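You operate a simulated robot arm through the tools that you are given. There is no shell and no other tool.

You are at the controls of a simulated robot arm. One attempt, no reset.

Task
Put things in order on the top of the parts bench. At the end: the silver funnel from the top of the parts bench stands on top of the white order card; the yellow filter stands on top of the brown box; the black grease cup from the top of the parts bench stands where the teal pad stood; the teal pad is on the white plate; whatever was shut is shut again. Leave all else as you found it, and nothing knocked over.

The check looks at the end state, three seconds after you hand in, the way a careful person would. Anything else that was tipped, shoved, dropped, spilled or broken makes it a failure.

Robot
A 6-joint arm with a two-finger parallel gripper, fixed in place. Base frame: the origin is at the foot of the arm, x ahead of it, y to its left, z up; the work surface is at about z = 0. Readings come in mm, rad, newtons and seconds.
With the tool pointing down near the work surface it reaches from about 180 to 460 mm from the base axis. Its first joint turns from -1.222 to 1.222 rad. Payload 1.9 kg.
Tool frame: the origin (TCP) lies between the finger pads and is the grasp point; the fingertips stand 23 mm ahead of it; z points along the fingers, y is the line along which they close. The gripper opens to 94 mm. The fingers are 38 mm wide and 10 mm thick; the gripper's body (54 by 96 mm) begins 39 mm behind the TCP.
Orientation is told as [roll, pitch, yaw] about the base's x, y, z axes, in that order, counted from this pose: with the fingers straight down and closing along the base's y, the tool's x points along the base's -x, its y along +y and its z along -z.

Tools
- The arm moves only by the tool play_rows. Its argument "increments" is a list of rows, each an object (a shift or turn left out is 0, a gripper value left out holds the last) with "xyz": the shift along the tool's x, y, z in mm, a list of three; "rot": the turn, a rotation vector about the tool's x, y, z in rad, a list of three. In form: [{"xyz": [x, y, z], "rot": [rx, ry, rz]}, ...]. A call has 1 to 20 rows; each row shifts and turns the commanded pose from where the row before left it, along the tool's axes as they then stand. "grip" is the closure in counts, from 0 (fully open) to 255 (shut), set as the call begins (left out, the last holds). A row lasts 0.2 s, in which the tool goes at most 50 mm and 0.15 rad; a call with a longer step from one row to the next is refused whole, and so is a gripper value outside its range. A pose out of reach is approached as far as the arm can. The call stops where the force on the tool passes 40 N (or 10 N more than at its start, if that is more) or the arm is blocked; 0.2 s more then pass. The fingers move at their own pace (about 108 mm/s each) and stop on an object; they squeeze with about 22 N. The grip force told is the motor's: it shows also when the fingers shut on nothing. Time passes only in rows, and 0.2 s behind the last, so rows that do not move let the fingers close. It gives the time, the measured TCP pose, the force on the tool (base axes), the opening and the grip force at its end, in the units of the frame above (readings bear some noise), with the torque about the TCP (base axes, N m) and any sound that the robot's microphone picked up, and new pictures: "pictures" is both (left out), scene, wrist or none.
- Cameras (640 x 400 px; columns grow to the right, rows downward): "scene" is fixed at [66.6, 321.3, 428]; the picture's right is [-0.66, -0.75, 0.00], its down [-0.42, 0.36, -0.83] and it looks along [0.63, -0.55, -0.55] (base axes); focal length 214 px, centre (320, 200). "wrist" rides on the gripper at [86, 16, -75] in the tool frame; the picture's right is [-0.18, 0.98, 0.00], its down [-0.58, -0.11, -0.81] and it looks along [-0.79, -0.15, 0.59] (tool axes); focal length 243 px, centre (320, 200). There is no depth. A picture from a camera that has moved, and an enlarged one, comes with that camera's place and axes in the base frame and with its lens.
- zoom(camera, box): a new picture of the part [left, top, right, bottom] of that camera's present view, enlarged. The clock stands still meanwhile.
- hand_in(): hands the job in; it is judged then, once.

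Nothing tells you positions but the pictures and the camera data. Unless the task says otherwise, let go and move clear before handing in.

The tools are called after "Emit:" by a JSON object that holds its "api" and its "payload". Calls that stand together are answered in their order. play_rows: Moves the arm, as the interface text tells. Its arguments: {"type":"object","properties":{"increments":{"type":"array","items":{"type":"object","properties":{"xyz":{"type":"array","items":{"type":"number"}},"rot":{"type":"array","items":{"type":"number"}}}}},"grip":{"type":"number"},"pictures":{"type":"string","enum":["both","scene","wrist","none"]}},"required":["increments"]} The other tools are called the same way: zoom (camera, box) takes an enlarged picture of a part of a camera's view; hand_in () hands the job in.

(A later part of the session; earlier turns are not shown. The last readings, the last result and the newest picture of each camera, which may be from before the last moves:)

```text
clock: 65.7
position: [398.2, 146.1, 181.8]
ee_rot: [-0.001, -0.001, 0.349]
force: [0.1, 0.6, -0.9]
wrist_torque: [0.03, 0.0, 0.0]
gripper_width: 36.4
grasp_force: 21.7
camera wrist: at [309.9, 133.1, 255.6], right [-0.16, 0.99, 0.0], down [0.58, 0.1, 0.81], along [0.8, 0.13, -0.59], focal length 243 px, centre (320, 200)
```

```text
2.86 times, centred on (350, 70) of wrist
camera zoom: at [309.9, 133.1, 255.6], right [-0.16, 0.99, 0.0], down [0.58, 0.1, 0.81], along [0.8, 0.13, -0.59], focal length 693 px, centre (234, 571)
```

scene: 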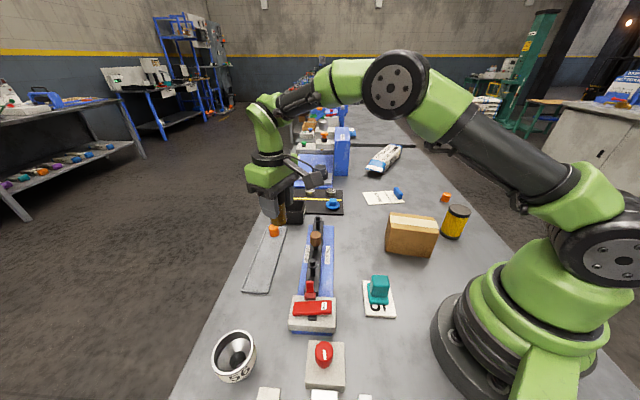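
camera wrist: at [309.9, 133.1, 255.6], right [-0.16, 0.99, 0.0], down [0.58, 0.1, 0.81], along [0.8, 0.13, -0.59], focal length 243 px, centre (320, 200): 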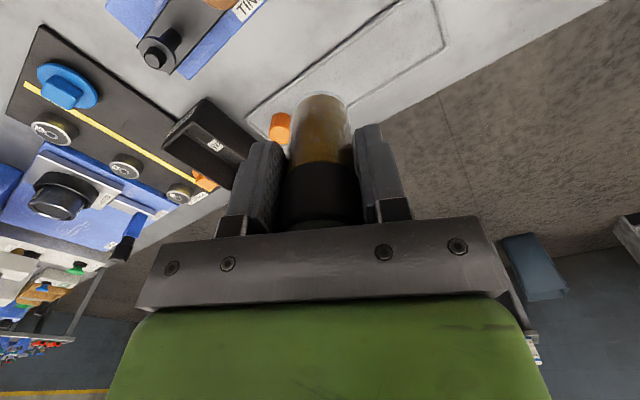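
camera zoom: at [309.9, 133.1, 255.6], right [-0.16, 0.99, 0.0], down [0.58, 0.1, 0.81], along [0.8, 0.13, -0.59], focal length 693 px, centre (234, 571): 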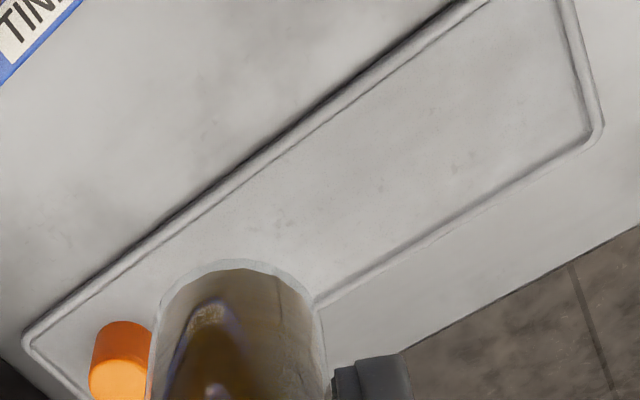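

Moving the cup directly over the pad's old spot, then lowering to just above the tray.

Emit:
{"api": "play_rows", "payload": {"increments": [{"xyz": [-0.6, 5, 0]}, {"xyz": [-1.1, 9, 0]}, {"xyz": [-1.5, 12, 0]}, {"xyz": [-1.5, 12, 0]}, {"xyz": [-1.2, 10, 0]}, {"xyz": [-0.6, 5, 0]}, {"xyz": [-0.2, 1.7, 0]}, {}], "pictures": "none"}}

Emit:
{"api": "play_rows", "payload": {"increments": [{"xyz": [0, 0, 3]}, {"xyz": [0, 0, 5]}, {"xyz": [0, 0, 7]}, {"xyz": [0, 0, 8]}, {"xyz": [0, 0, 8]}, {"xyz": [0, 0, 8]}, {"xyz": [0, 0, 8]}, {"xyz": [0, 0, 8]}, {"xyz": [0, 0, 8]}, {"xyz": [0, 0, 8]}, {"xyz": [0, 0, 8]}, {"xyz": [0, 0, 8]}, {"xyz": [0, 0, 8]}, {"xyz": [0, 0, 7]}, {"xyz": [0, 0, 5]}, {"xyz": [0, 0, 3]}, {}], "pictures": "both"}}

Emit:
{"api": "zoom", "payload": {"camera": "scene", "box": [235, 220, 305, 300]}}

```text
clock: 67.5
position: [386.9, 200.3, 180.2]
ee_rot: [0.001, -0.002, 0.346]
force: [0.1, 0.9, -1.5]
wrist_torque: [0.01, 0.0, 0.0]
gripper_width: 36.2
grasp_force: 21.8
```

```text
clock: 71.1
position: [386.6, 199.8, 70.3]
ee_rot: [0.0, -0.002, 0.345]
force: [0.0, 0.3, -1.1]
wrist_torque: [-0.04, 0.01, 0.0]
gripper_width: 36.3
grasp_force: 21.9
camera wrist: at [298.3, 186.6, 145.2], right [-0.16, 0.99, 0.0], down [0.58, 0.09, 0.81], along [0.8, 0.13, -0.59], focal length 243 px, centre (320, 200)
```

scene: 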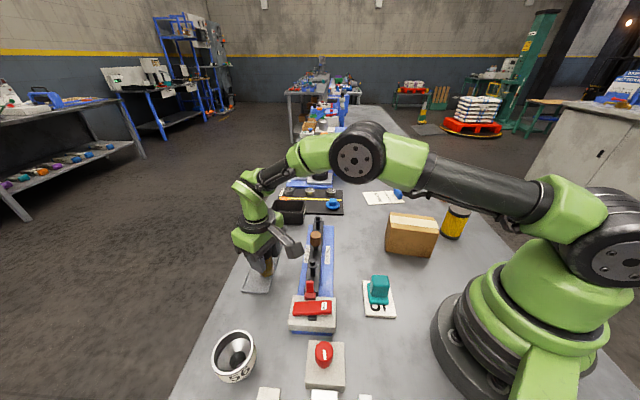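
wrist: 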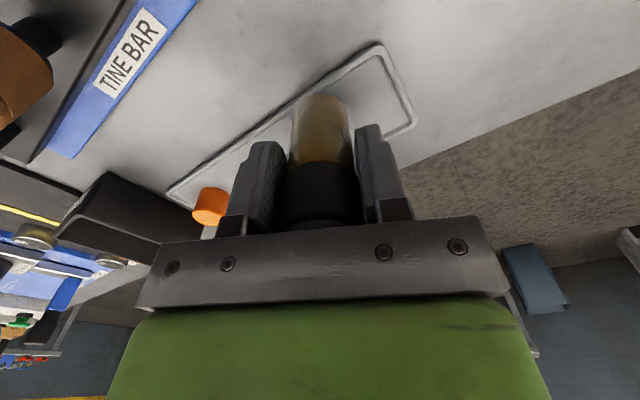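

```text
5.00 times, centred on (270, 260) of scene
camera zoom: at [66.6, 321.3, 428.0], right [-0.66, -0.75, 0.0], down [-0.42, 0.36, -0.83], along [0.63, -0.55, -0.55], focal length 1072 px, centre (570, -100)
```

zoom: 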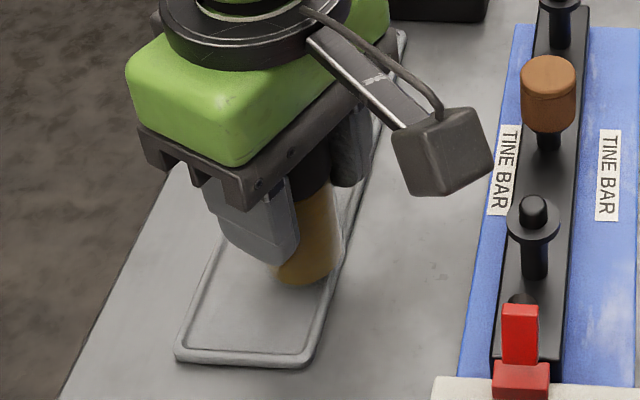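

Lowering in small steps until contact.

Emit:
{"api": "play_rows", "payload": {"increments": [{"xyz": [0, 0, 2]}, {"xyz": [0, 0, 2]}, {"xyz": [0, 0, 2]}, {"xyz": [0, 0, 1]}, {}], "pictures": "none"}}

Emit:
{"api": "play_rows", "payload": {"increments": [{"xyz": [0, 0, 1]}, {"xyz": [0, 0, 1]}, {}], "pictures": "none"}}

Emit:
{"api": "play_rows", "payload": {"increments": [{"xyz": [0, 0, 0.8]}, {}], "pictures": "both"}}

Emit:
{"api": "zoom", "payload": {"camera": "wrist", "box": [240, 20, 440, 160]}}

```text
clock: 72.3
position: [385.9, 199.0, 62.1]
ee_rot: [-0.001, -0.001, 0.344]
force: [-0.5, 0.2, -1.4]
wrist_torque: [-0.04, 0.03, -0.02]
gripper_width: 36.5
grasp_force: 22.0
```

```text
clock: 73.1
position: [387.2, 200.4, 61.5]
ee_rot: [0.0, -0.003, 0.346]
force: [0.3, -0.1, -1.3]
wrist_torque: [-0.02, -0.01, -0.01]
gripper_width: 36.5
grasp_force: 21.9
```

```text
clock: 73.7
position: [385.9, 200.1, 61.0]
ee_rot: [-0.001, -0.001, 0.348]
force: [0.4, -0.1, -1.3]
wrist_torque: [0.02, 0.01, -0.01]
gripper_width: 36.4
grasp_force: 22.0
camera wrist: at [297.9, 186.5, 135.8], right [-0.16, 0.99, 0.0], down [0.58, 0.09, 0.81], along [0.8, 0.13, -0.59], focal length 243 px, centre (320, 200)
```

scene: 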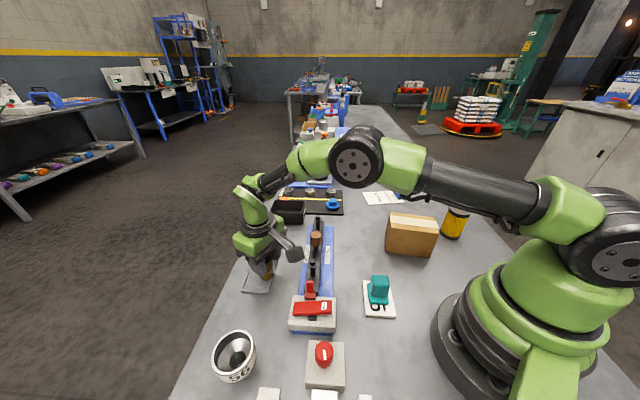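
wrist: 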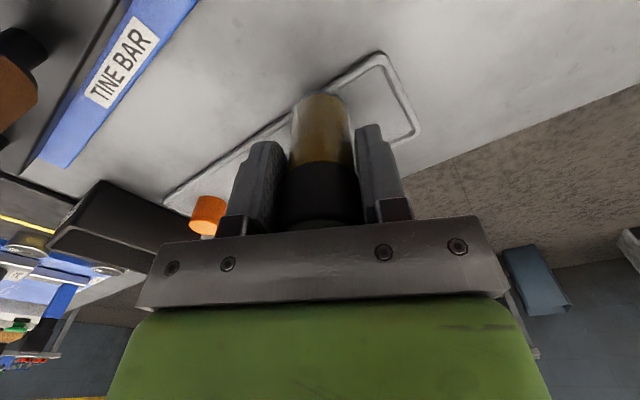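

```text
2.86 times, centred on (340, 90) of wrist
camera zoom: at [297.9, 186.5, 135.8], right [-0.16, 0.99, 0.0], down [0.58, 0.09, 0.81], along [0.8, 0.13, -0.59], focal length 693 px, centre (263, 514)
```

zoom: 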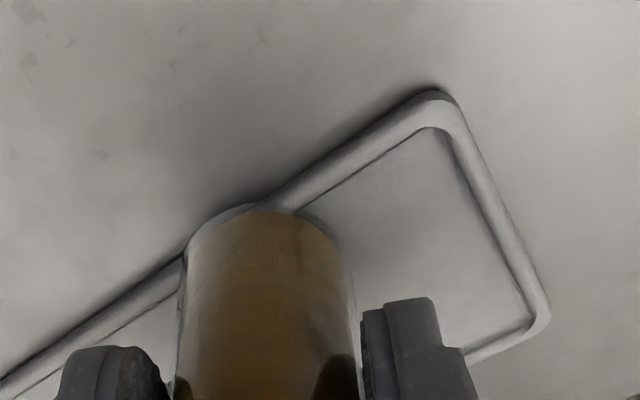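

Emit:
{"api": "play_rows", "payload": {"increments": [{"xyz": [0, 0, 0.7]}, {"xyz": [0, 0, 0.7]}, {}], "pictures": "none"}}

Emit:
{"api": "play_rows", "payload": {"increments": [{"xyz": [0, 0, 0.7]}, {}], "pictures": "none"}}

Emit:
{"api": "play_rows", "payload": {"increments": [{"xyz": [0, 0, 0.7]}, {}], "pictures": "none"}}

```text
clock: 74.5
position: [388.0, 200.0, 60.2]
ee_rot: [-0.001, -0.006, 0.345]
force: [-2.7, 0.0, 17.6]
wrist_torque: [0.04, -0.06, -0.01]
gripper_width: 36.3
grasp_force: 22.3
```

```text
clock: 75.1
position: [386.9, 199.8, 59.7]
ee_rot: [-0.001, -0.003, 0.344]
force: [1.4, 1.9, 18.0]
wrist_torque: [0.07, -0.18, -0.03]
gripper_width: 36.6
grasp_force: 22.6
```

```text
clock: 75.7
position: [386.4, 200.3, 57.7]
ee_rot: [-0.001, -0.002, 0.346]
force: [1.3, 2.0, 18.7]
wrist_torque: [0.03, -0.08, 0.02]
gripper_width: 36.5
grasp_force: 22.4
```

Contact at about 4 mm height (tray rim). Easing the pressure off and releasing.

Emit:
{"api": "play_rows", "payload": {"increments": [{"xyz": [0, 0, -0.4]}, {}], "pictures": "none"}}

Emit:
{"api": "play_rows", "payload": {"increments": [{"xyz": [0, 0, -0.3]}, {}], "pictures": "both"}}

Emit:
{"api": "zoom", "payload": {"camera": "scene", "box": [235, 220, 305, 300]}}

Emit:
{"api": "zoom", "payload": {"camera": "wrist", "box": [240, 20, 440, 160]}}

```text
clock: 76.3
position: [386.0, 199.9, 58.0]
ee_rot: [0.001, 0.0, 0.346]
force: [2.6, 1.8, 9.7]
wrist_torque: [0.11, -0.16, 0.05]
gripper_width: 36.3
grasp_force: 22.0
```

```text
clock: 76.9
position: [385.5, 200.5, 57.7]
ee_rot: [-0.001, 0.001, 0.347]
force: [0.6, -2.2, 4.3]
wrist_torque: [-0.05, -0.06, -0.09]
gripper_width: 36.3
grasp_force: 21.5
camera wrist: at [297.8, 186.4, 132.9], right [-0.16, 0.99, 0.0], down [0.58, 0.1, 0.81], along [0.8, 0.13, -0.59], focal length 243 px, centre (320, 200)
```

scene: 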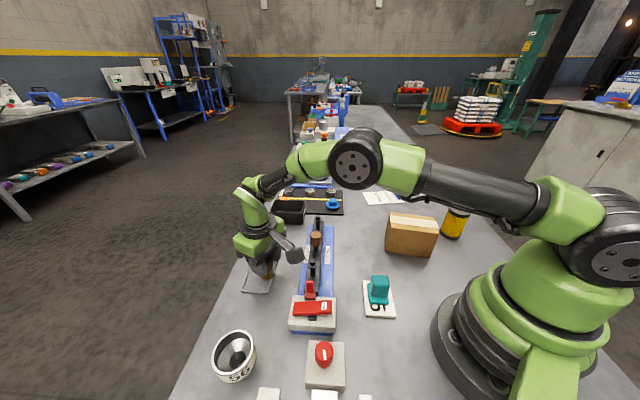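
wrist: 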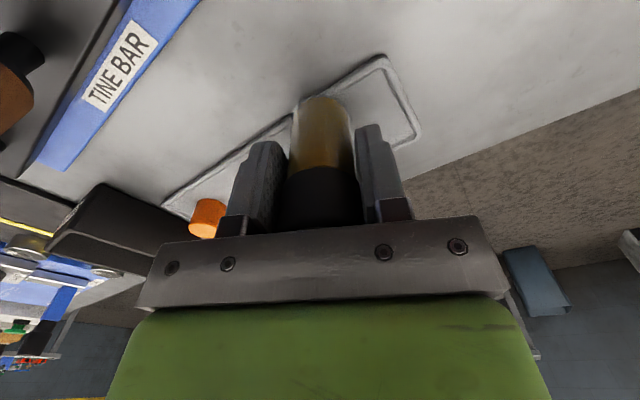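

```text
5.00 times, centred on (270, 260) of scene
camera zoom: at [66.6, 321.3, 428.0], right [-0.66, -0.75, 0.0], down [-0.42, 0.36, -0.83], along [0.63, -0.55, -0.55], focal length 1072 px, centre (570, -100)
```

zoom: 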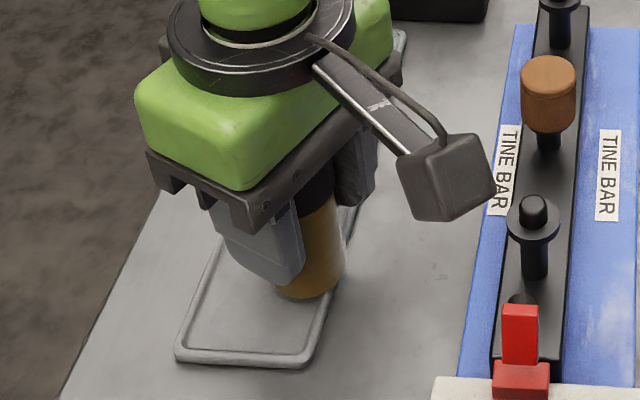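

```text
2.86 times, centred on (340, 90) of wrist
camera zoom: at [297.8, 186.4, 132.9], right [-0.16, 0.99, 0.0], down [0.58, 0.1, 0.81], along [0.8, 0.13, -0.59], focal length 693 px, centre (263, 514)
```

zoom: 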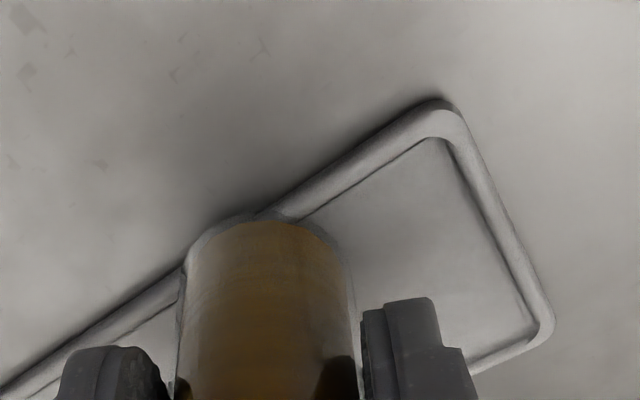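

Opening the fingers just slightly first, to confirm the cup stands by itself.

Emit:
{"api": "play_rows", "payload": {"increments": [{}, {}, {}, {}], "grip": 140, "pictures": "both"}}

Emit:
{"api": "zoom", "payload": {"camera": "scene", "box": [235, 220, 305, 300]}}

Emit:
{"api": "zoom", "payload": {"camera": "wrist", "box": [240, 20, 440, 240]}}

```text
clock: 77.9
position: [386.9, 200.2, 58.8]
ee_rot: [-0.001, -0.001, 0.347]
force: [0.8, 0.0, 0.7]
wrist_torque: [-0.01, 0.0, 0.0]
gripper_width: 42.3
grasp_force: 0.0
camera wrist: at [298.0, 186.7, 133.2], right [-0.16, 0.99, 0.0], down [0.58, 0.09, 0.81], along [0.8, 0.13, -0.59], focal length 243 px, centre (320, 200)
```

scene: 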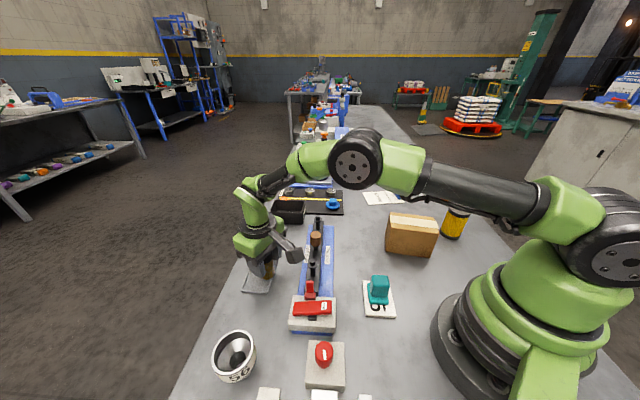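
wrist: 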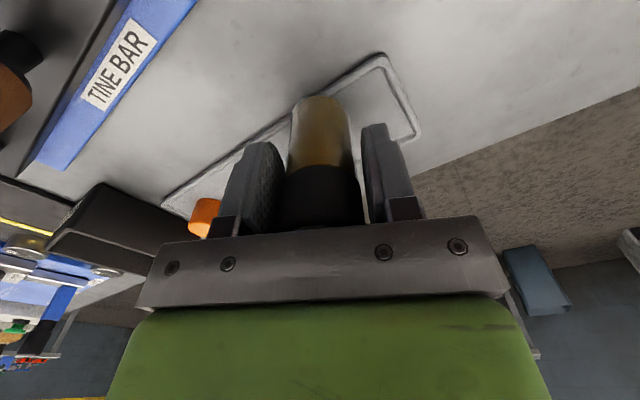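

```text
5.00 times, centred on (270, 260) of scene
camera zoom: at [66.6, 321.3, 428.0], right [-0.66, -0.75, 0.0], down [-0.42, 0.36, -0.83], along [0.63, -0.55, -0.55], focal length 1072 px, centre (570, -100)
```

zoom: 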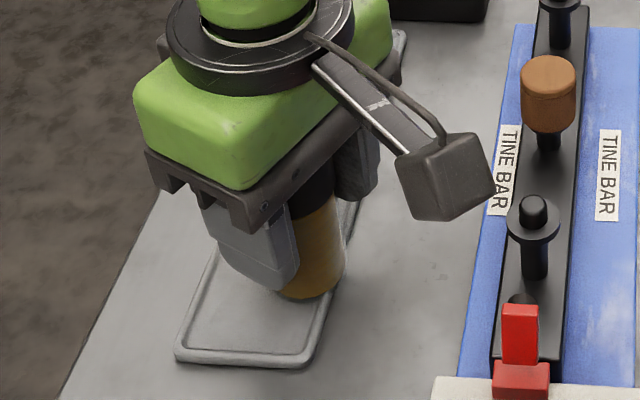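

```text
1.82 times, centred on (340, 130) of wrist
camera zoom: at [298.0, 186.7, 133.2], right [-0.16, 0.99, 0.0], down [0.58, 0.09, 0.81], along [0.8, 0.13, -0.59], focal length 441 px, centre (284, 327)
```

zoom: 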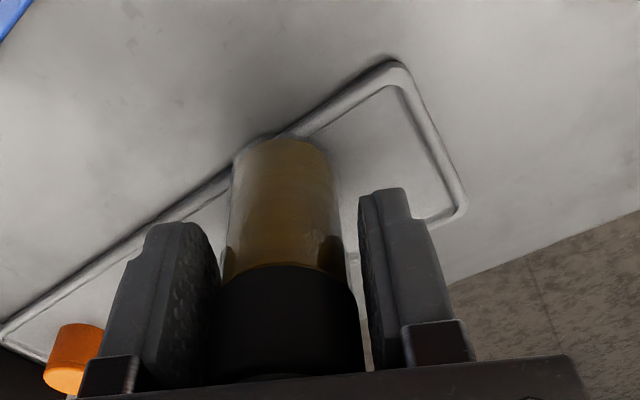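

The cup stands upright on its own. Opening fully and rising straight up.

Emit:
{"api": "play_rows", "payload": {"increments": [{}, {}, {}], "grip": 0, "pictures": "none"}}

Emit:
{"api": "play_rows", "payload": {"increments": [{"xyz": [0, 0, -5]}, {"xyz": [0, 0, -20]}, {"xyz": [0, 0, -35]}, {"xyz": [0, 0, -45]}, {"xyz": [0, 0, -45]}, {}], "pictures": "both"}}

Emit:
{"api": "zoom", "payload": {"camera": "scene", "box": [235, 220, 305, 300]}}

Emit:
{"api": "zoom", "payload": {"camera": "wrist", "box": [240, 0, 440, 140]}}

```text
clock: 78.7
position: [386.7, 200.8, 57.8]
ee_rot: [-0.001, -0.001, 0.345]
force: [0.1, 0.0, 0.4]
wrist_torque: [0.03, 0.03, 0.0]
gripper_width: 93.9
grasp_force: 0.1
```

```text
clock: 80.1
position: [386.3, 200.1, 208.5]
ee_rot: [0.0, -0.001, 0.345]
force: [-0.2, 0.7, 0.4]
wrist_torque: [0.0, 0.0, -0.01]
gripper_width: 93.8
grasp_force: 0.0
camera wrist: at [297.6, 187.7, 283.3], right [-0.16, 0.99, 0.0], down [0.58, 0.09, 0.81], along [0.8, 0.13, -0.59], focal length 243 px, centre (320, 200)
```

scene: 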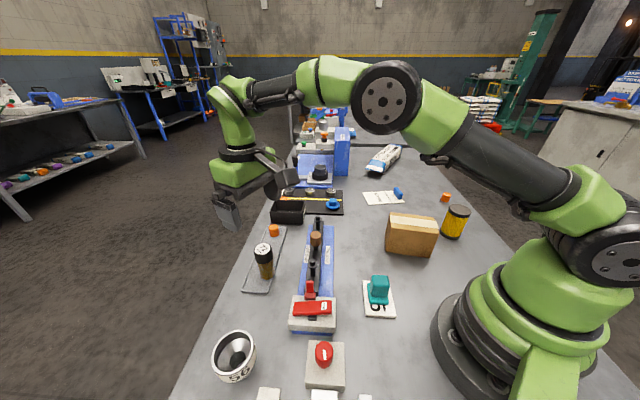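
wrist: 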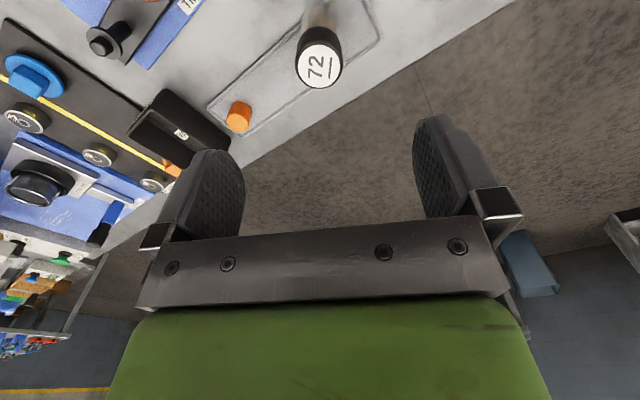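

```text
5.00 times, centred on (270, 260) of scene
camera zoom: at [66.6, 321.3, 428.0], right [-0.66, -0.75, 0.0], down [-0.42, 0.36, -0.83], along [0.63, -0.55, -0.55], focal length 1072 px, centre (570, -100)
```

zoom: 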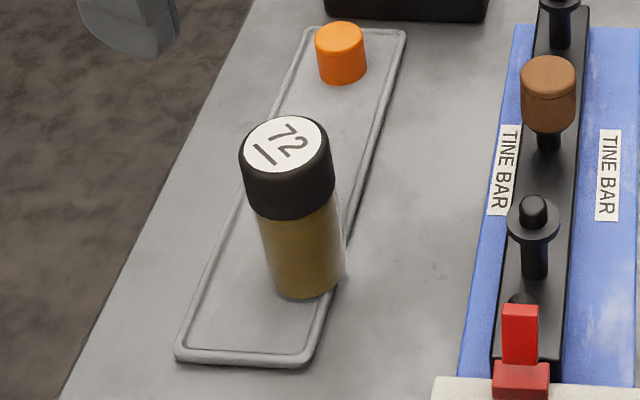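

```text
2.86 times, centred on (340, 70) of wrist
camera zoom: at [297.6, 187.7, 283.3], right [-0.16, 0.99, 0.0], down [0.58, 0.09, 0.81], along [0.8, 0.13, -0.59], focal length 693 px, centre (263, 571)
```

zoom: 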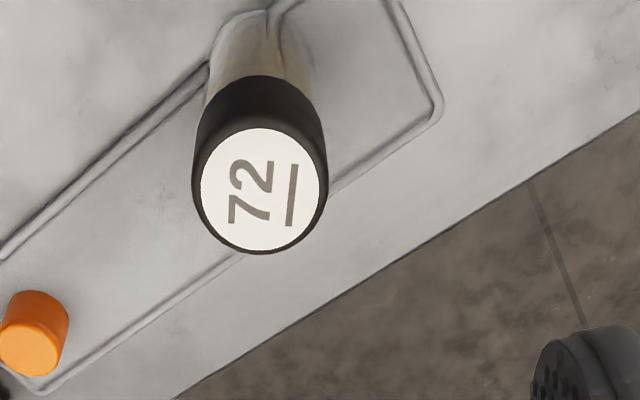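

The cup stands upright at the pad's old spot. Next I'll swing over to view the yellow filter and the box.

Emit:
{"api": "play_rows", "payload": {"increments": [{"xyz": [35.7, -29.7, -5]}, {"xyz": [35.7, -29.7, -5]}, {"xyz": [35.7, -29.7, -5]}, {"xyz": [35.7, -29.7, -5]}, {"xyz": [35.7, -29.7, -5]}, {"xyz": [35.7, -29.7, -5]}, {"xyz": [35.7, -29.7, -5]}, {"xyz": [35.7, -29.7, -5]}, {"xyz": [35.7, -29.7, -5]}, {"xyz": [35.7, -29.7, -5]}, {"rot": [0, 0, 0.1417]}, {"rot": [0, 0, 0.1417]}, {"rot": [0, 0, 0.1417]}, {"rot": [0, 0, 0.1417]}, {"rot": [0, 0, 0.1417]}, {"rot": [0, 0, 0.1417]}, {"rot": [0, 0, 0.1417]}, {"rot": [0, 0, 0.1417]}, {"rot": [0, 0, 0.1417]}, {}], "pictures": "both"}}

Emit:
{"api": "zoom", "payload": {"camera": "wrist", "box": [160, 0, 480, 200]}}

```text
clock: 84.3
position: [151.1, -200.5, 257.5]
ee_rot: [0.003, -0.001, -0.933]
force: [-0.3, 0.0, 0.9]
wrist_torque: [-0.01, 0.04, 0.01]
gripper_width: 94.1
grasp_force: 0.0
camera wrist: at [110.9, -121.1, 333.2], right [0.9, 0.44, 0.0], down [0.26, -0.53, 0.81], along [0.35, -0.72, -0.59], focal length 243 px, centre (320, 200)
```

scene: 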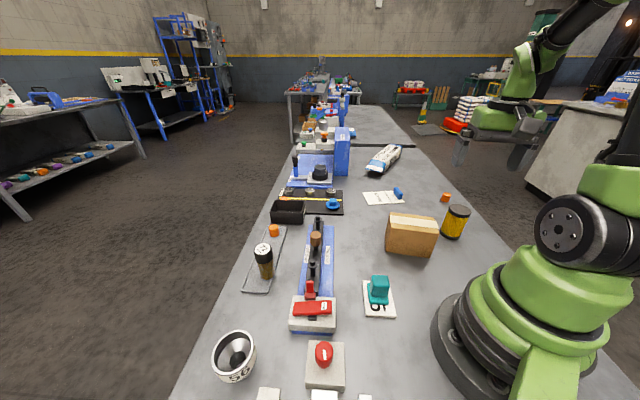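
wrist: 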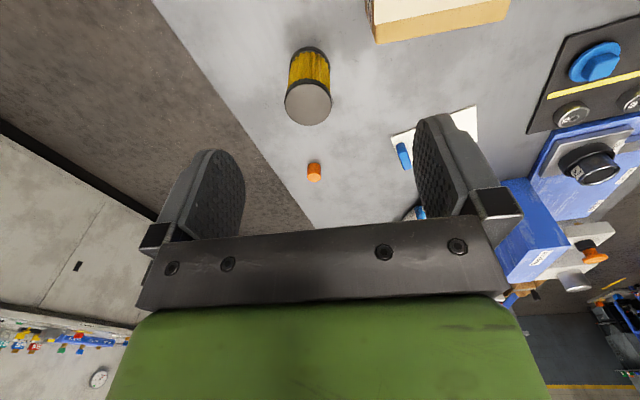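

```text
2.00 times, centred on (320, 100) of wrist
camera zoom: at [110.9, -121.1, 333.2], right [0.9, 0.44, 0.0], down [0.26, -0.53, 0.81], along [0.35, -0.72, -0.59], focal length 485 px, centre (320, 400)
```

zoom: 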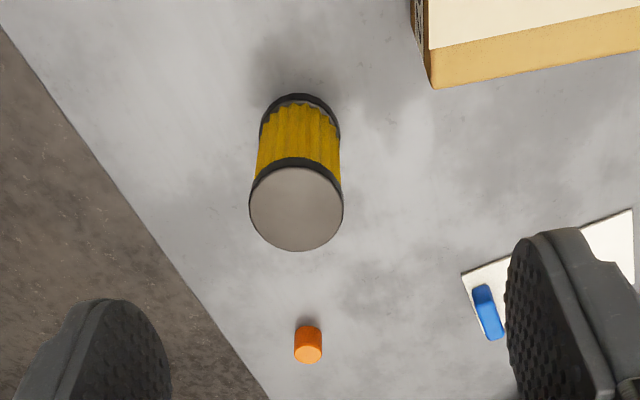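

Emit:
{"api": "zoom", "payload": {"camera": "scene", "box": [375, 200, 475, 265]}}

Emit:
{"api": "zoom", "payload": {"camera": "wrist", "box": [340, 0, 540, 60]}}

```text
6.15 times, centred on (425, 232) of scene
camera zoom: at [66.6, 321.3, 428.0], right [-0.66, -0.75, 0.0], down [-0.42, 0.36, -0.83], along [0.63, -0.55, -0.55], focal length 1320 px, centre (-326, 0)
```

zoom: 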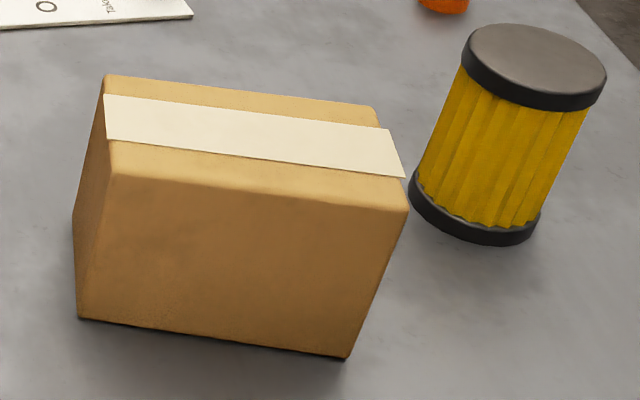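

```text
3.20 times, centred on (440, 30) of wrist
camera zoom: at [110.9, -121.1, 333.2], right [0.9, 0.44, 0.0], down [0.26, -0.53, 0.81], along [0.35, -0.72, -0.59], focal length 776 px, centre (-64, 744)
```

zoom: 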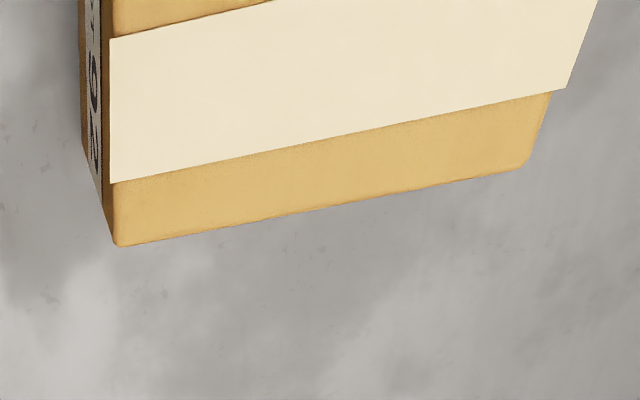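

The filter is centred near (167,-267), ~54 mm wide and ~85 tall; the box top is centred near (225,-129) at height ~83. Hovering above the filter.

Emit:
{"api": "play_rows", "payload": {"increments": [{"xyz": [-15.8, -6.8, 26.5]}, {"xyz": [-15.8, -6.8, 26.5]}, {"xyz": [-15.8, -6.8, 26.5]}, {"xyz": [-15.8, -6.8, 26.5]}, {}], "grip": 0, "pictures": "wrist"}}

Emit:
{"api": "zoom", "payload": {"camera": "wrist", "box": [240, 40, 400, 180]}}

```text
clock: 85.5
position: [167.5, -267.6, 151.1]
ee_rot: [0.002, -0.002, -0.93]
force: [-0.3, -0.1, 0.9]
wrist_torque: [0.01, 0.03, -0.01]
gripper_width: 94.0
grasp_force: 0.0
camera wrist: at [127.1, -188.5, 226.8], right [0.9, 0.44, 0.0], down [0.26, -0.53, 0.81], along [0.36, -0.72, -0.59], focal length 243 px, centre (320, 200)
```

wrist: 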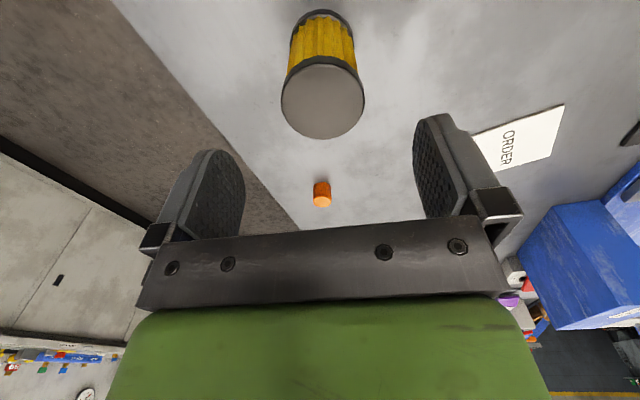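

```text
2.86 times, centred on (320, 110) of wrist
camera zoom: at [127.1, -188.5, 226.8], right [0.9, 0.44, 0.0], down [0.26, -0.53, 0.81], along [0.36, -0.72, -0.59], focal length 693 px, centre (320, 457)
```

zoom: 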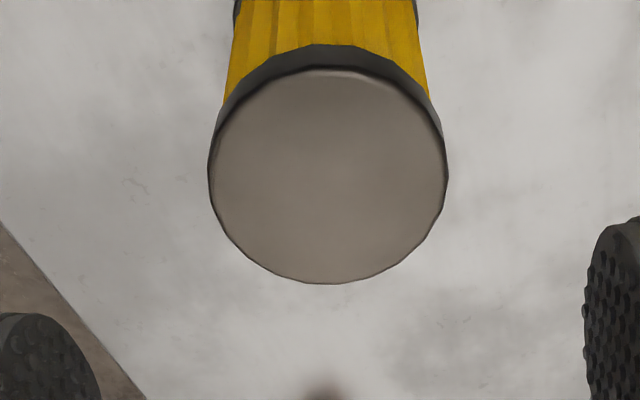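

Aligned. Descending to grip the filter.

Emit:
{"api": "play_rows", "payload": {"increments": [{"xyz": [1.2, 0.3, 10]}, {"xyz": [0, 0, 25]}, {"xyz": [0, 0, 25]}, {"xyz": [0, 0, 22]}, {"xyz": [0, 0, 12]}, {}], "pictures": "wrist"}}

Emit:
{"api": "play_rows", "payload": {"increments": [{}, {}, {}, {}], "grip": 255, "pictures": "wrist"}}

```text
clock: 86.9
position: [166.5, -266.1, 57.9]
ee_rot: [0.002, -0.002, -0.931]
force: [0.3, -0.4, 0.4]
wrist_torque: [-0.04, 0.01, -0.02]
gripper_width: 94.0
grasp_force: 0.0
camera wrist: at [126.7, -187.4, 133.0], right [0.9, 0.44, 0.0], down [0.26, -0.53, 0.81], along [0.36, -0.72, -0.59], focal length 243 px, centre (320, 200)
```

wrist: 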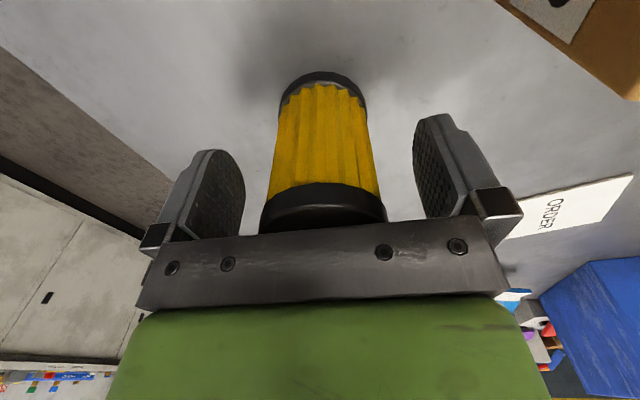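

```text
clock: 87.9
position: [166.4, -266.6, 57.9]
ee_rot: [0.001, -0.001, -0.931]
force: [0.4, 0.5, 0.6]
wrist_torque: [0.02, -0.01, 0.0]
gripper_width: 53.6
grasp_force: 21.7
camera wrist: at [126.7, -187.4, 133.2], right [0.9, 0.44, 0.0], down [0.26, -0.53, 0.81], along [0.36, -0.72, -0.59], focal length 243 px, centre (320, 200)
```

wrist: 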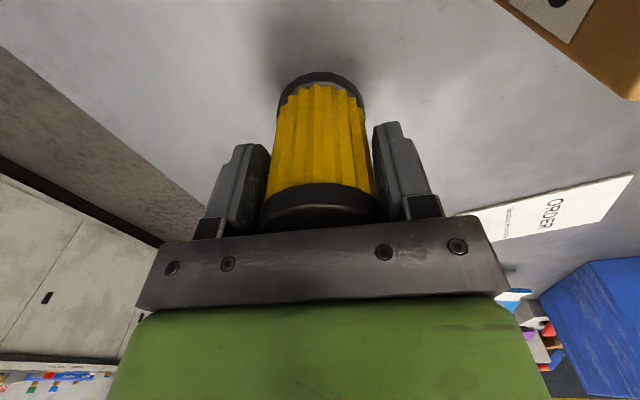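

Gripped at 53.6 mm. Lifting slowly and checking the hold.

Emit:
{"api": "play_rows", "payload": {"increments": [{"xyz": [0, 0, -1]}, {"xyz": [0, 0, -1]}, {"xyz": [0, 0, -1]}, {"xyz": [0, 0, -1]}, {"xyz": [0, 0, -2]}, {"xyz": [0, 0, -2]}, {"xyz": [0, 0, -2]}, {}], "pictures": "wrist"}}

Emit:
{"api": "play_rows", "payload": {"increments": [{"xyz": [0, 0, -3]}, {"xyz": [0, 0, -5]}, {"xyz": [0, 0, -7]}, {"xyz": [0, 0, -8]}, {"xyz": [0, 0, -8]}, {"xyz": [0, 0, -8]}, {"xyz": [0, 0, -8]}, {"xyz": [0, 0, -8]}, {"xyz": [0, 0, -8]}, {"xyz": [0, 0, -8]}, {"xyz": [0, 0, -8]}, {"xyz": [0, 0, -8]}, {"xyz": [0, 0, -8]}, {"xyz": [0, 0, -8]}, {"xyz": [0, 0, -6]}, {"xyz": [0, 0, -4]}, {}], "pictures": "both"}}

```text
clock: 89.7
position: [166.4, -265.9, 68.0]
ee_rot: [0.001, 0.0, -0.931]
force: [-0.3, 0.0, -1.3]
wrist_torque: [-0.01, -0.01, 0.01]
gripper_width: 53.6
grasp_force: 22.2
camera wrist: at [126.2, -186.7, 142.8], right [0.9, 0.44, 0.0], down [0.26, -0.53, 0.81], along [0.36, -0.72, -0.59], focal length 243 px, centre (320, 200)
```

wrist: 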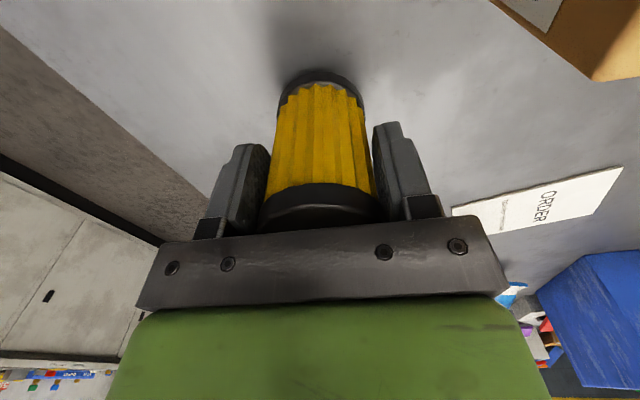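

```text
clock: 93.3
position: [166.2, -266.7, 181.7]
ee_rot: [0.001, -0.002, -0.93]
force: [0.6, 0.8, -1.1]
wrist_torque: [-0.01, -0.02, 0.02]
gripper_width: 53.3
grasp_force: 21.6
camera wrist: at [126.3, -186.5, 256.4], right [0.9, 0.44, 0.0], down [0.26, -0.53, 0.81], along [0.36, -0.72, -0.59], focal length 243 px, centre (320, 200)
```

scene: 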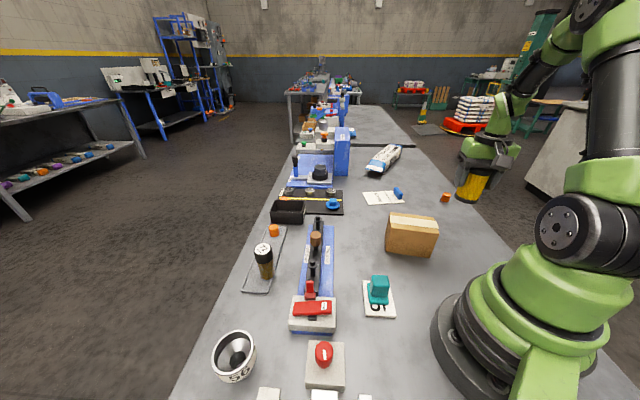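
wrist: 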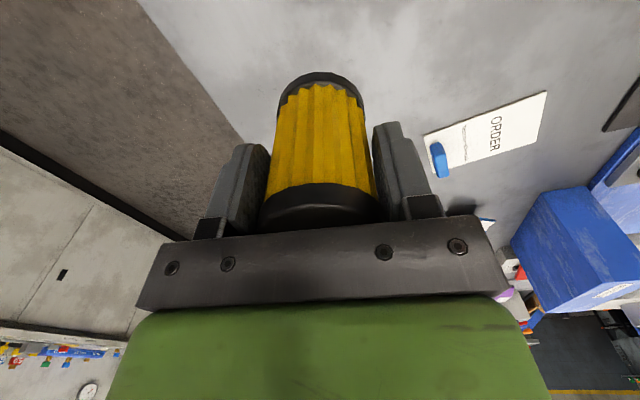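

Holding well. Carrying gently to above the box.

Emit:
{"api": "play_rows", "payload": {"increments": [{"xyz": [2, 3.5, 0]}, {"xyz": [4, 6.9, 0]}, {"xyz": [6, 10.4, 0]}, {"xyz": [7, 12.1, 0]}, {"xyz": [7, 12.1, 0]}, {"xyz": [7, 12.1, 0]}, {"xyz": [7, 12.1, 0]}, {"xyz": [7, 12.1, 0]}, {"xyz": [7, 12.1, 0]}, {"xyz": [7, 12.1, 0]}, {"xyz": [7, 12.1, 0]}, {"xyz": [4, 6.9, 0]}, {"xyz": [2, 3.5, 0]}, {"xyz": [0.9, 1.5, 0]}, {}], "pictures": "both"}}

Emit:
{"api": "zoom", "payload": {"camera": "scene", "box": [360, 150, 480, 270]}}

```text
clock: 96.5
position: [225.7, -127.3, 181.1]
ee_rot: [0.002, -0.001, -0.93]
force: [0.3, 0.4, -1.2]
wrist_torque: [-0.03, 0.0, 0.0]
gripper_width: 53.2
grasp_force: 22.4
camera wrist: at [185.5, -49.1, 256.2], right [0.9, 0.44, 0.0], down [0.26, -0.53, 0.81], along [0.36, -0.72, -0.59], focal length 243 px, centre (320, 200)
```

scene: 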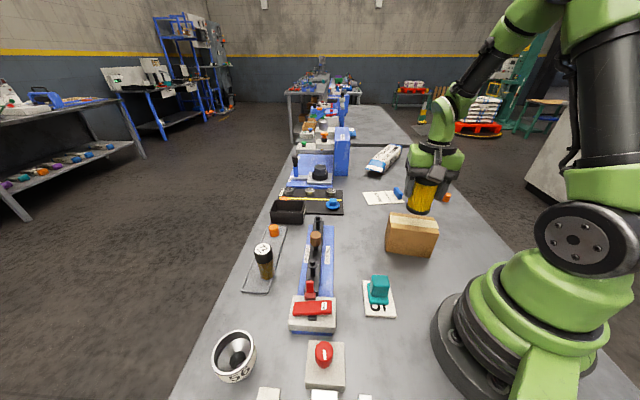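
wrist: 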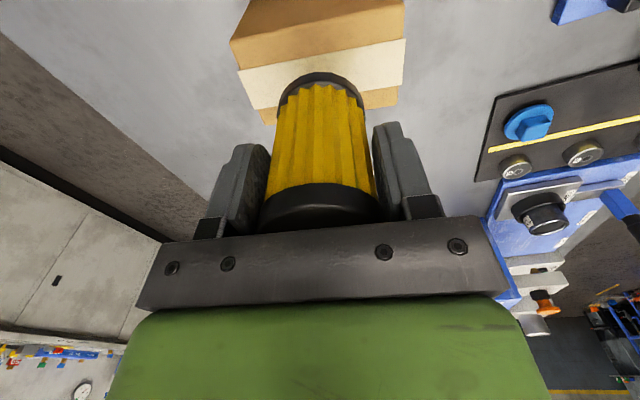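

```text
3.33 times, centred on (420, 210) of scene
camera zoom: at [66.6, 321.3, 428.0], right [-0.66, -0.75, 0.0], down [-0.42, 0.36, -0.83], along [0.63, -0.55, -0.55], focal length 715 px, centre (-13, 167)
```

zoom: 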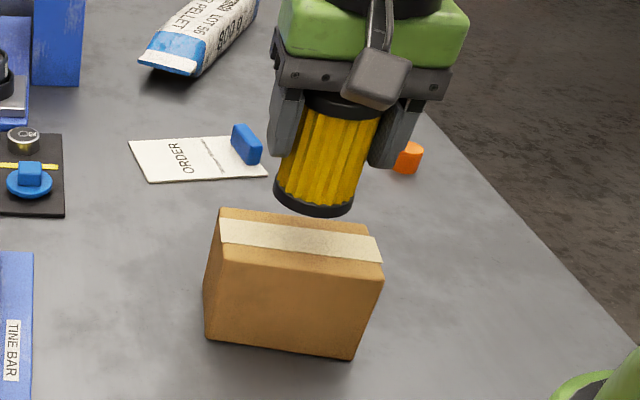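

Well centred over the box. Lowering slowly.

Emit:
{"api": "play_rows", "payload": {"increments": [{"xyz": [0, 0, 2]}, {"xyz": [0, 0, 4]}, {"xyz": [0, 0, 5]}, {"xyz": [0, 0, 5]}, {"xyz": [0, 0, 5]}, {"xyz": [0, 0, 4]}, {"xyz": [0, 0, 3]}, {"xyz": [0, 0, 2]}, {}], "pictures": "both"}}

Emit:
{"api": "zoom", "payload": {"camera": "scene", "box": [370, 170, 470, 270]}}

```text
clock: 98.5
position: [226.6, -128.2, 150.7]
ee_rot: [0.002, -0.002, -0.93]
force: [-0.5, 0.7, -0.6]
wrist_torque: [0.03, -0.01, 0.02]
gripper_width: 53.3
grasp_force: 21.9
camera wrist: at [185.5, -49.1, 226.3], right [0.9, 0.44, 0.0], down [0.26, -0.53, 0.81], along [0.36, -0.72, -0.59], focal length 243 px, centre (320, 200)
```

scene: 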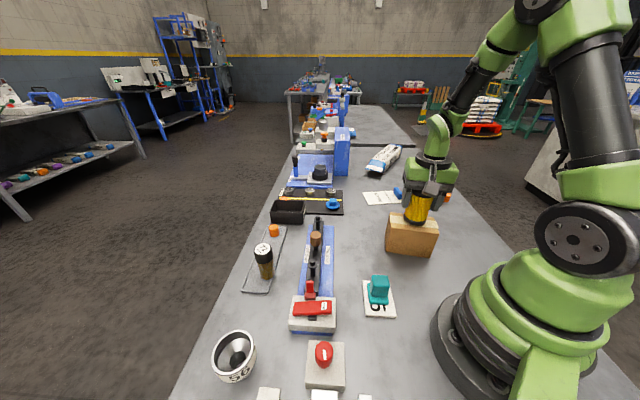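
wrist: 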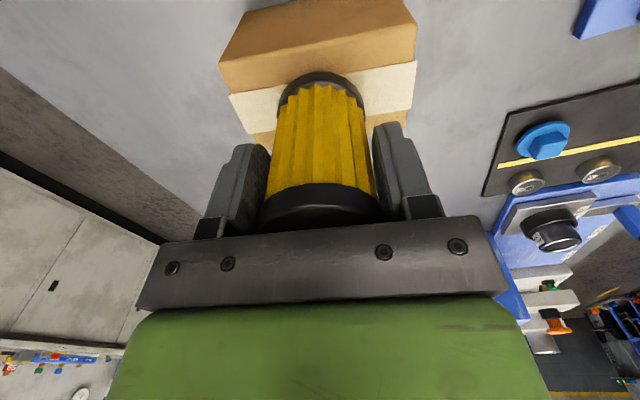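

```text
4.00 times, centred on (420, 220) of scene
camera zoom: at [66.6, 321.3, 428.0], right [-0.66, -0.75, 0.0], down [-0.42, 0.36, -0.83], along [0.63, -0.55, -0.55], focal length 858 px, centre (-80, 120)
```

zoom: 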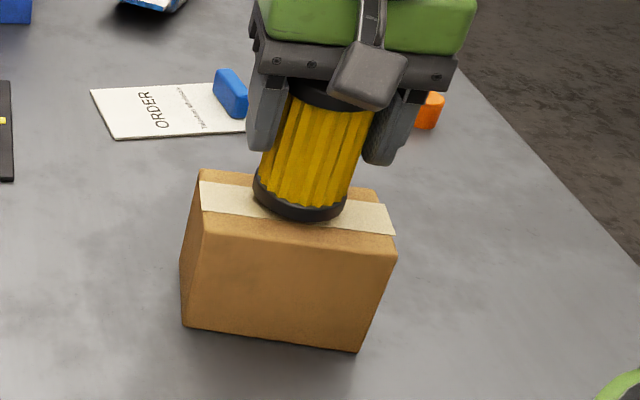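

Emit:
{"api": "play_rows", "payload": {"increments": [{"xyz": [0, 0, 2]}, {"xyz": [0, 0, 2]}, {"xyz": [0, 0, 1]}, {}], "pictures": "none"}}

Emit:
{"api": "play_rows", "payload": {"increments": [{"xyz": [0, 0, 1]}, {"xyz": [0, 0, 1]}, {}], "pictures": "none"}}

Emit:
{"api": "play_rows", "payload": {"increments": [{"xyz": [0, 0, 1]}, {}], "pictures": "scene"}}

Emit:
{"api": "zoom", "payload": {"camera": "scene", "box": [370, 170, 470, 270]}}

```text
clock: 99.5
position: [226.3, -128.9, 147.1]
ee_rot: [0.002, 0.0, -0.931]
force: [-0.6, 0.2, -2.3]
wrist_torque: [0.01, 0.02, 0.03]
gripper_width: 53.3
grasp_force: 22.1
```

```text
clock: 100.3
position: [226.0, -129.1, 144.9]
ee_rot: [0.001, 0.0, -0.929]
force: [0.9, 0.9, -0.7]
wrist_torque: [-0.03, -0.01, 0.01]
gripper_width: 53.4
grasp_force: 21.6
```

```text
clock: 100.9
position: [225.4, -128.1, 143.3]
ee_rot: [0.001, 0.0, -0.93]
force: [-0.7, 0.3, -1.6]
wrist_torque: [-0.04, 0.02, 0.0]
gripper_width: 53.5
grasp_force: 22.3
```

scene: 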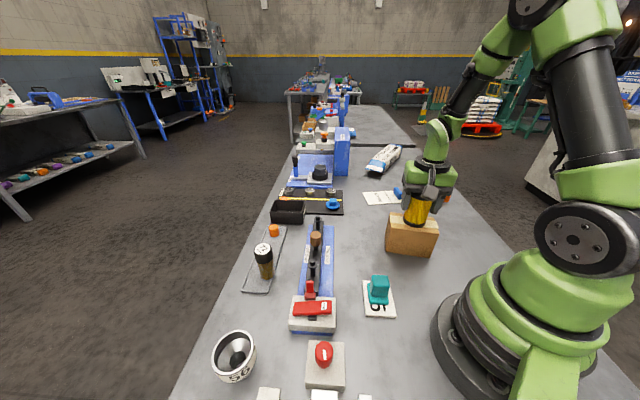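

```text
4.00 times, centred on (420, 220) of scene
camera zoom: at [66.6, 321.3, 428.0], right [-0.66, -0.75, 0.0], down [-0.42, 0.36, -0.83], along [0.63, -0.55, -0.55], focal length 858 px, centre (-80, 120)
```

zoom: 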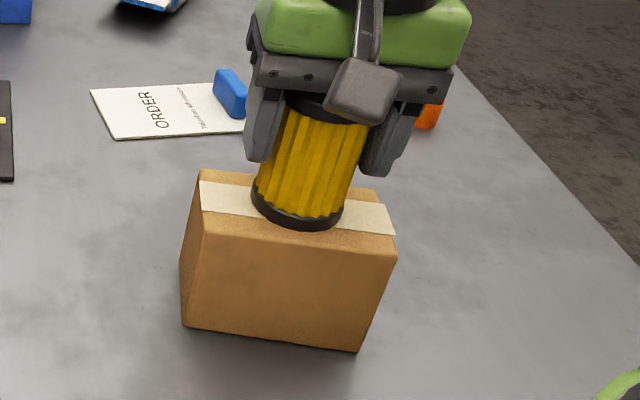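

Emit:
{"api": "play_rows", "payload": {"increments": [{"xyz": [0, 0, 0.8]}, {}], "pictures": "none"}}

Emit:
{"api": "play_rows", "payload": {"increments": [{"xyz": [0, 0, 0.8]}, {}], "pictures": "none"}}

Emit:
{"api": "play_rows", "payload": {"increments": [{"xyz": [0, 0, 0.7]}, {}], "pictures": "none"}}

```text
clock: 101.5
position: [225.2, -129.8, 143.4]
ee_rot: [0.002, -0.001, -0.93]
force: [-3.5, -1.3, 14.5]
wrist_torque: [-0.22, 0.23, -0.07]
gripper_width: 53.4
grasp_force: 21.9
```

```text
clock: 102.1
position: [225.2, -128.8, 142.1]
ee_rot: [0.001, -0.002, -0.929]
force: [-0.4, -1.0, 9.6]
wrist_torque: [-0.24, 0.05, 0.02]
gripper_width: 53.4
grasp_force: 22.4
```

```text
clock: 102.7
position: [225.1, -127.9, 140.5]
ee_rot: [0.001, -0.002, -0.928]
force: [3.2, 0.7, 8.6]
wrist_torque: [-0.03, -0.22, 0.02]
gripper_width: 53.5
grasp_force: 22.1
```

Contact made at about 143. Easing off and opening slightly to let it settle on the box.

Emit:
{"api": "play_rows", "payload": {"increments": [{"xyz": [0, 0, -0.5]}, {}], "pictures": "none"}}

Emit:
{"api": "play_rows", "payload": {"increments": [{}, {}, {}], "grip": 95, "pictures": "both"}}

Emit:
{"api": "zoom", "payload": {"camera": "scene", "box": [370, 170, 470, 270]}}

```text
clock: 103.3
position: [225.3, -129.0, 141.2]
ee_rot: [-0.001, 0.0, -0.931]
force: [-0.2, -0.2, -1.6]
wrist_torque: [-0.03, -0.01, -0.02]
gripper_width: 53.3
grasp_force: 21.9
```

```text
clock: 104.1
position: [225.8, -129.6, 140.9]
ee_rot: [0.003, -0.003, -0.929]
force: [0.6, -0.4, -0.5]
wrist_torque: [-0.01, 0.01, -0.02]
gripper_width: 58.9
grasp_force: 0.0
camera wrist: at [185.3, -49.4, 216.4], right [0.9, 0.44, 0.0], down [0.26, -0.53, 0.81], along [0.36, -0.72, -0.59], focal length 243 px, centre (320, 200)
```

scene: 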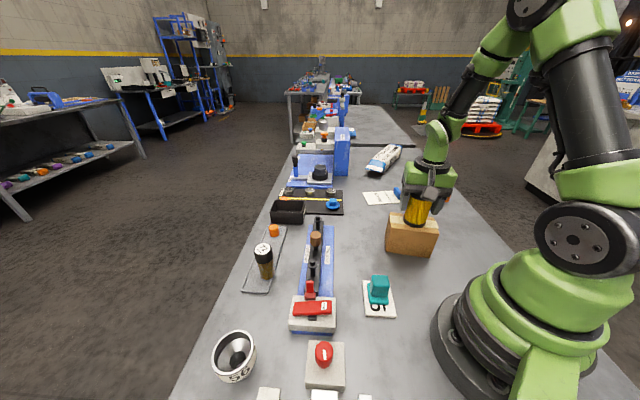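
wrist: 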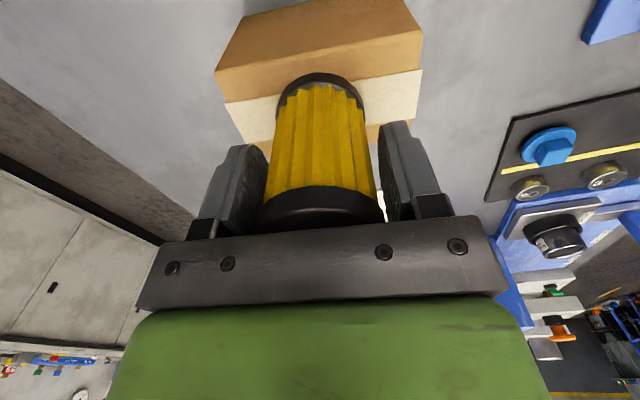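

```text
4.00 times, centred on (420, 220) of scene
camera zoom: at [66.6, 321.3, 428.0], right [-0.66, -0.75, 0.0], down [-0.42, 0.36, -0.83], along [0.63, -0.55, -0.55], focal length 858 px, centre (-80, 120)
```

zoom: 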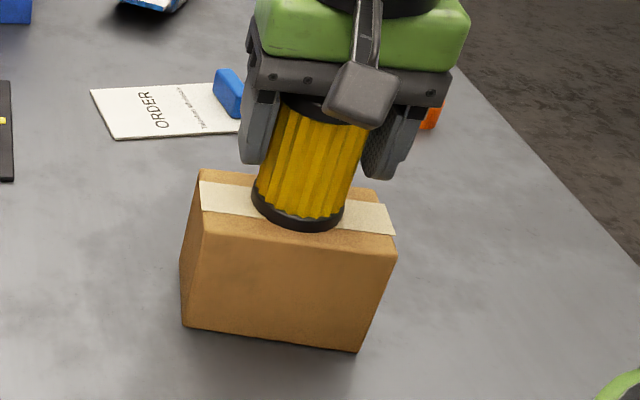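

The filter stands level on the box. Opening fully and rising clear.

Emit:
{"api": "play_rows", "payload": {"increments": [{}, {}, {}], "grip": 0, "pictures": "none"}}

Emit:
{"api": "play_rows", "payload": {"increments": [{"xyz": [0, 0, -5]}, {"xyz": [0, 0, -20]}, {"xyz": [0, 0, -35]}, {"xyz": [0, 0, -40]}, {"xyz": [0, 0, -30]}, {}], "pictures": "both"}}

Emit:
{"api": "zoom", "payload": {"camera": "scene", "box": [370, 170, 470, 270]}}

```text
clock: 104.9
position: [226.0, -128.7, 142.4]
ee_rot: [0.002, -0.002, -0.929]
force: [-0.2, -0.1, -0.7]
wrist_torque: [0.03, -0.03, 0.02]
gripper_width: 94.0
grasp_force: 0.1
```

```text
clock: 106.3
position: [224.2, -128.6, 271.4]
ee_rot: [0.002, -0.003, -0.928]
force: [-0.2, 0.5, -0.6]
wrist_torque: [-0.02, 0.01, 0.0]
gripper_width: 94.0
grasp_force: 0.1
camera wrist: at [184.4, -48.7, 346.7], right [0.9, 0.44, 0.0], down [0.26, -0.53, 0.81], along [0.36, -0.72, -0.59], focal length 243 px, centre (320, 200)
```

scene: 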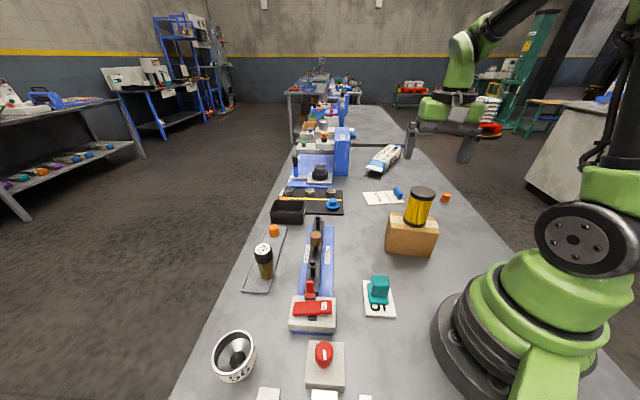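
wrist: 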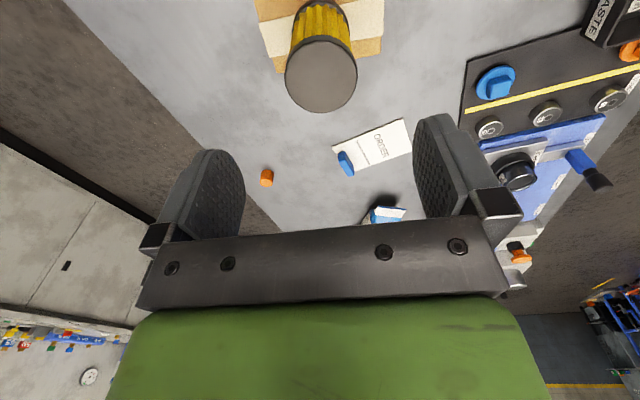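

```text
4.00 times, centred on (420, 220) of scene
camera zoom: at [66.6, 321.3, 428.0], right [-0.66, -0.75, 0.0], down [-0.42, 0.36, -0.83], along [0.63, -0.55, -0.55], focal length 858 px, centre (-80, 120)
```

zoom: 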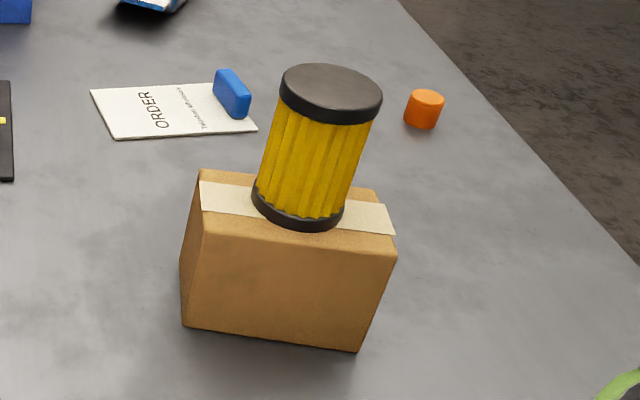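

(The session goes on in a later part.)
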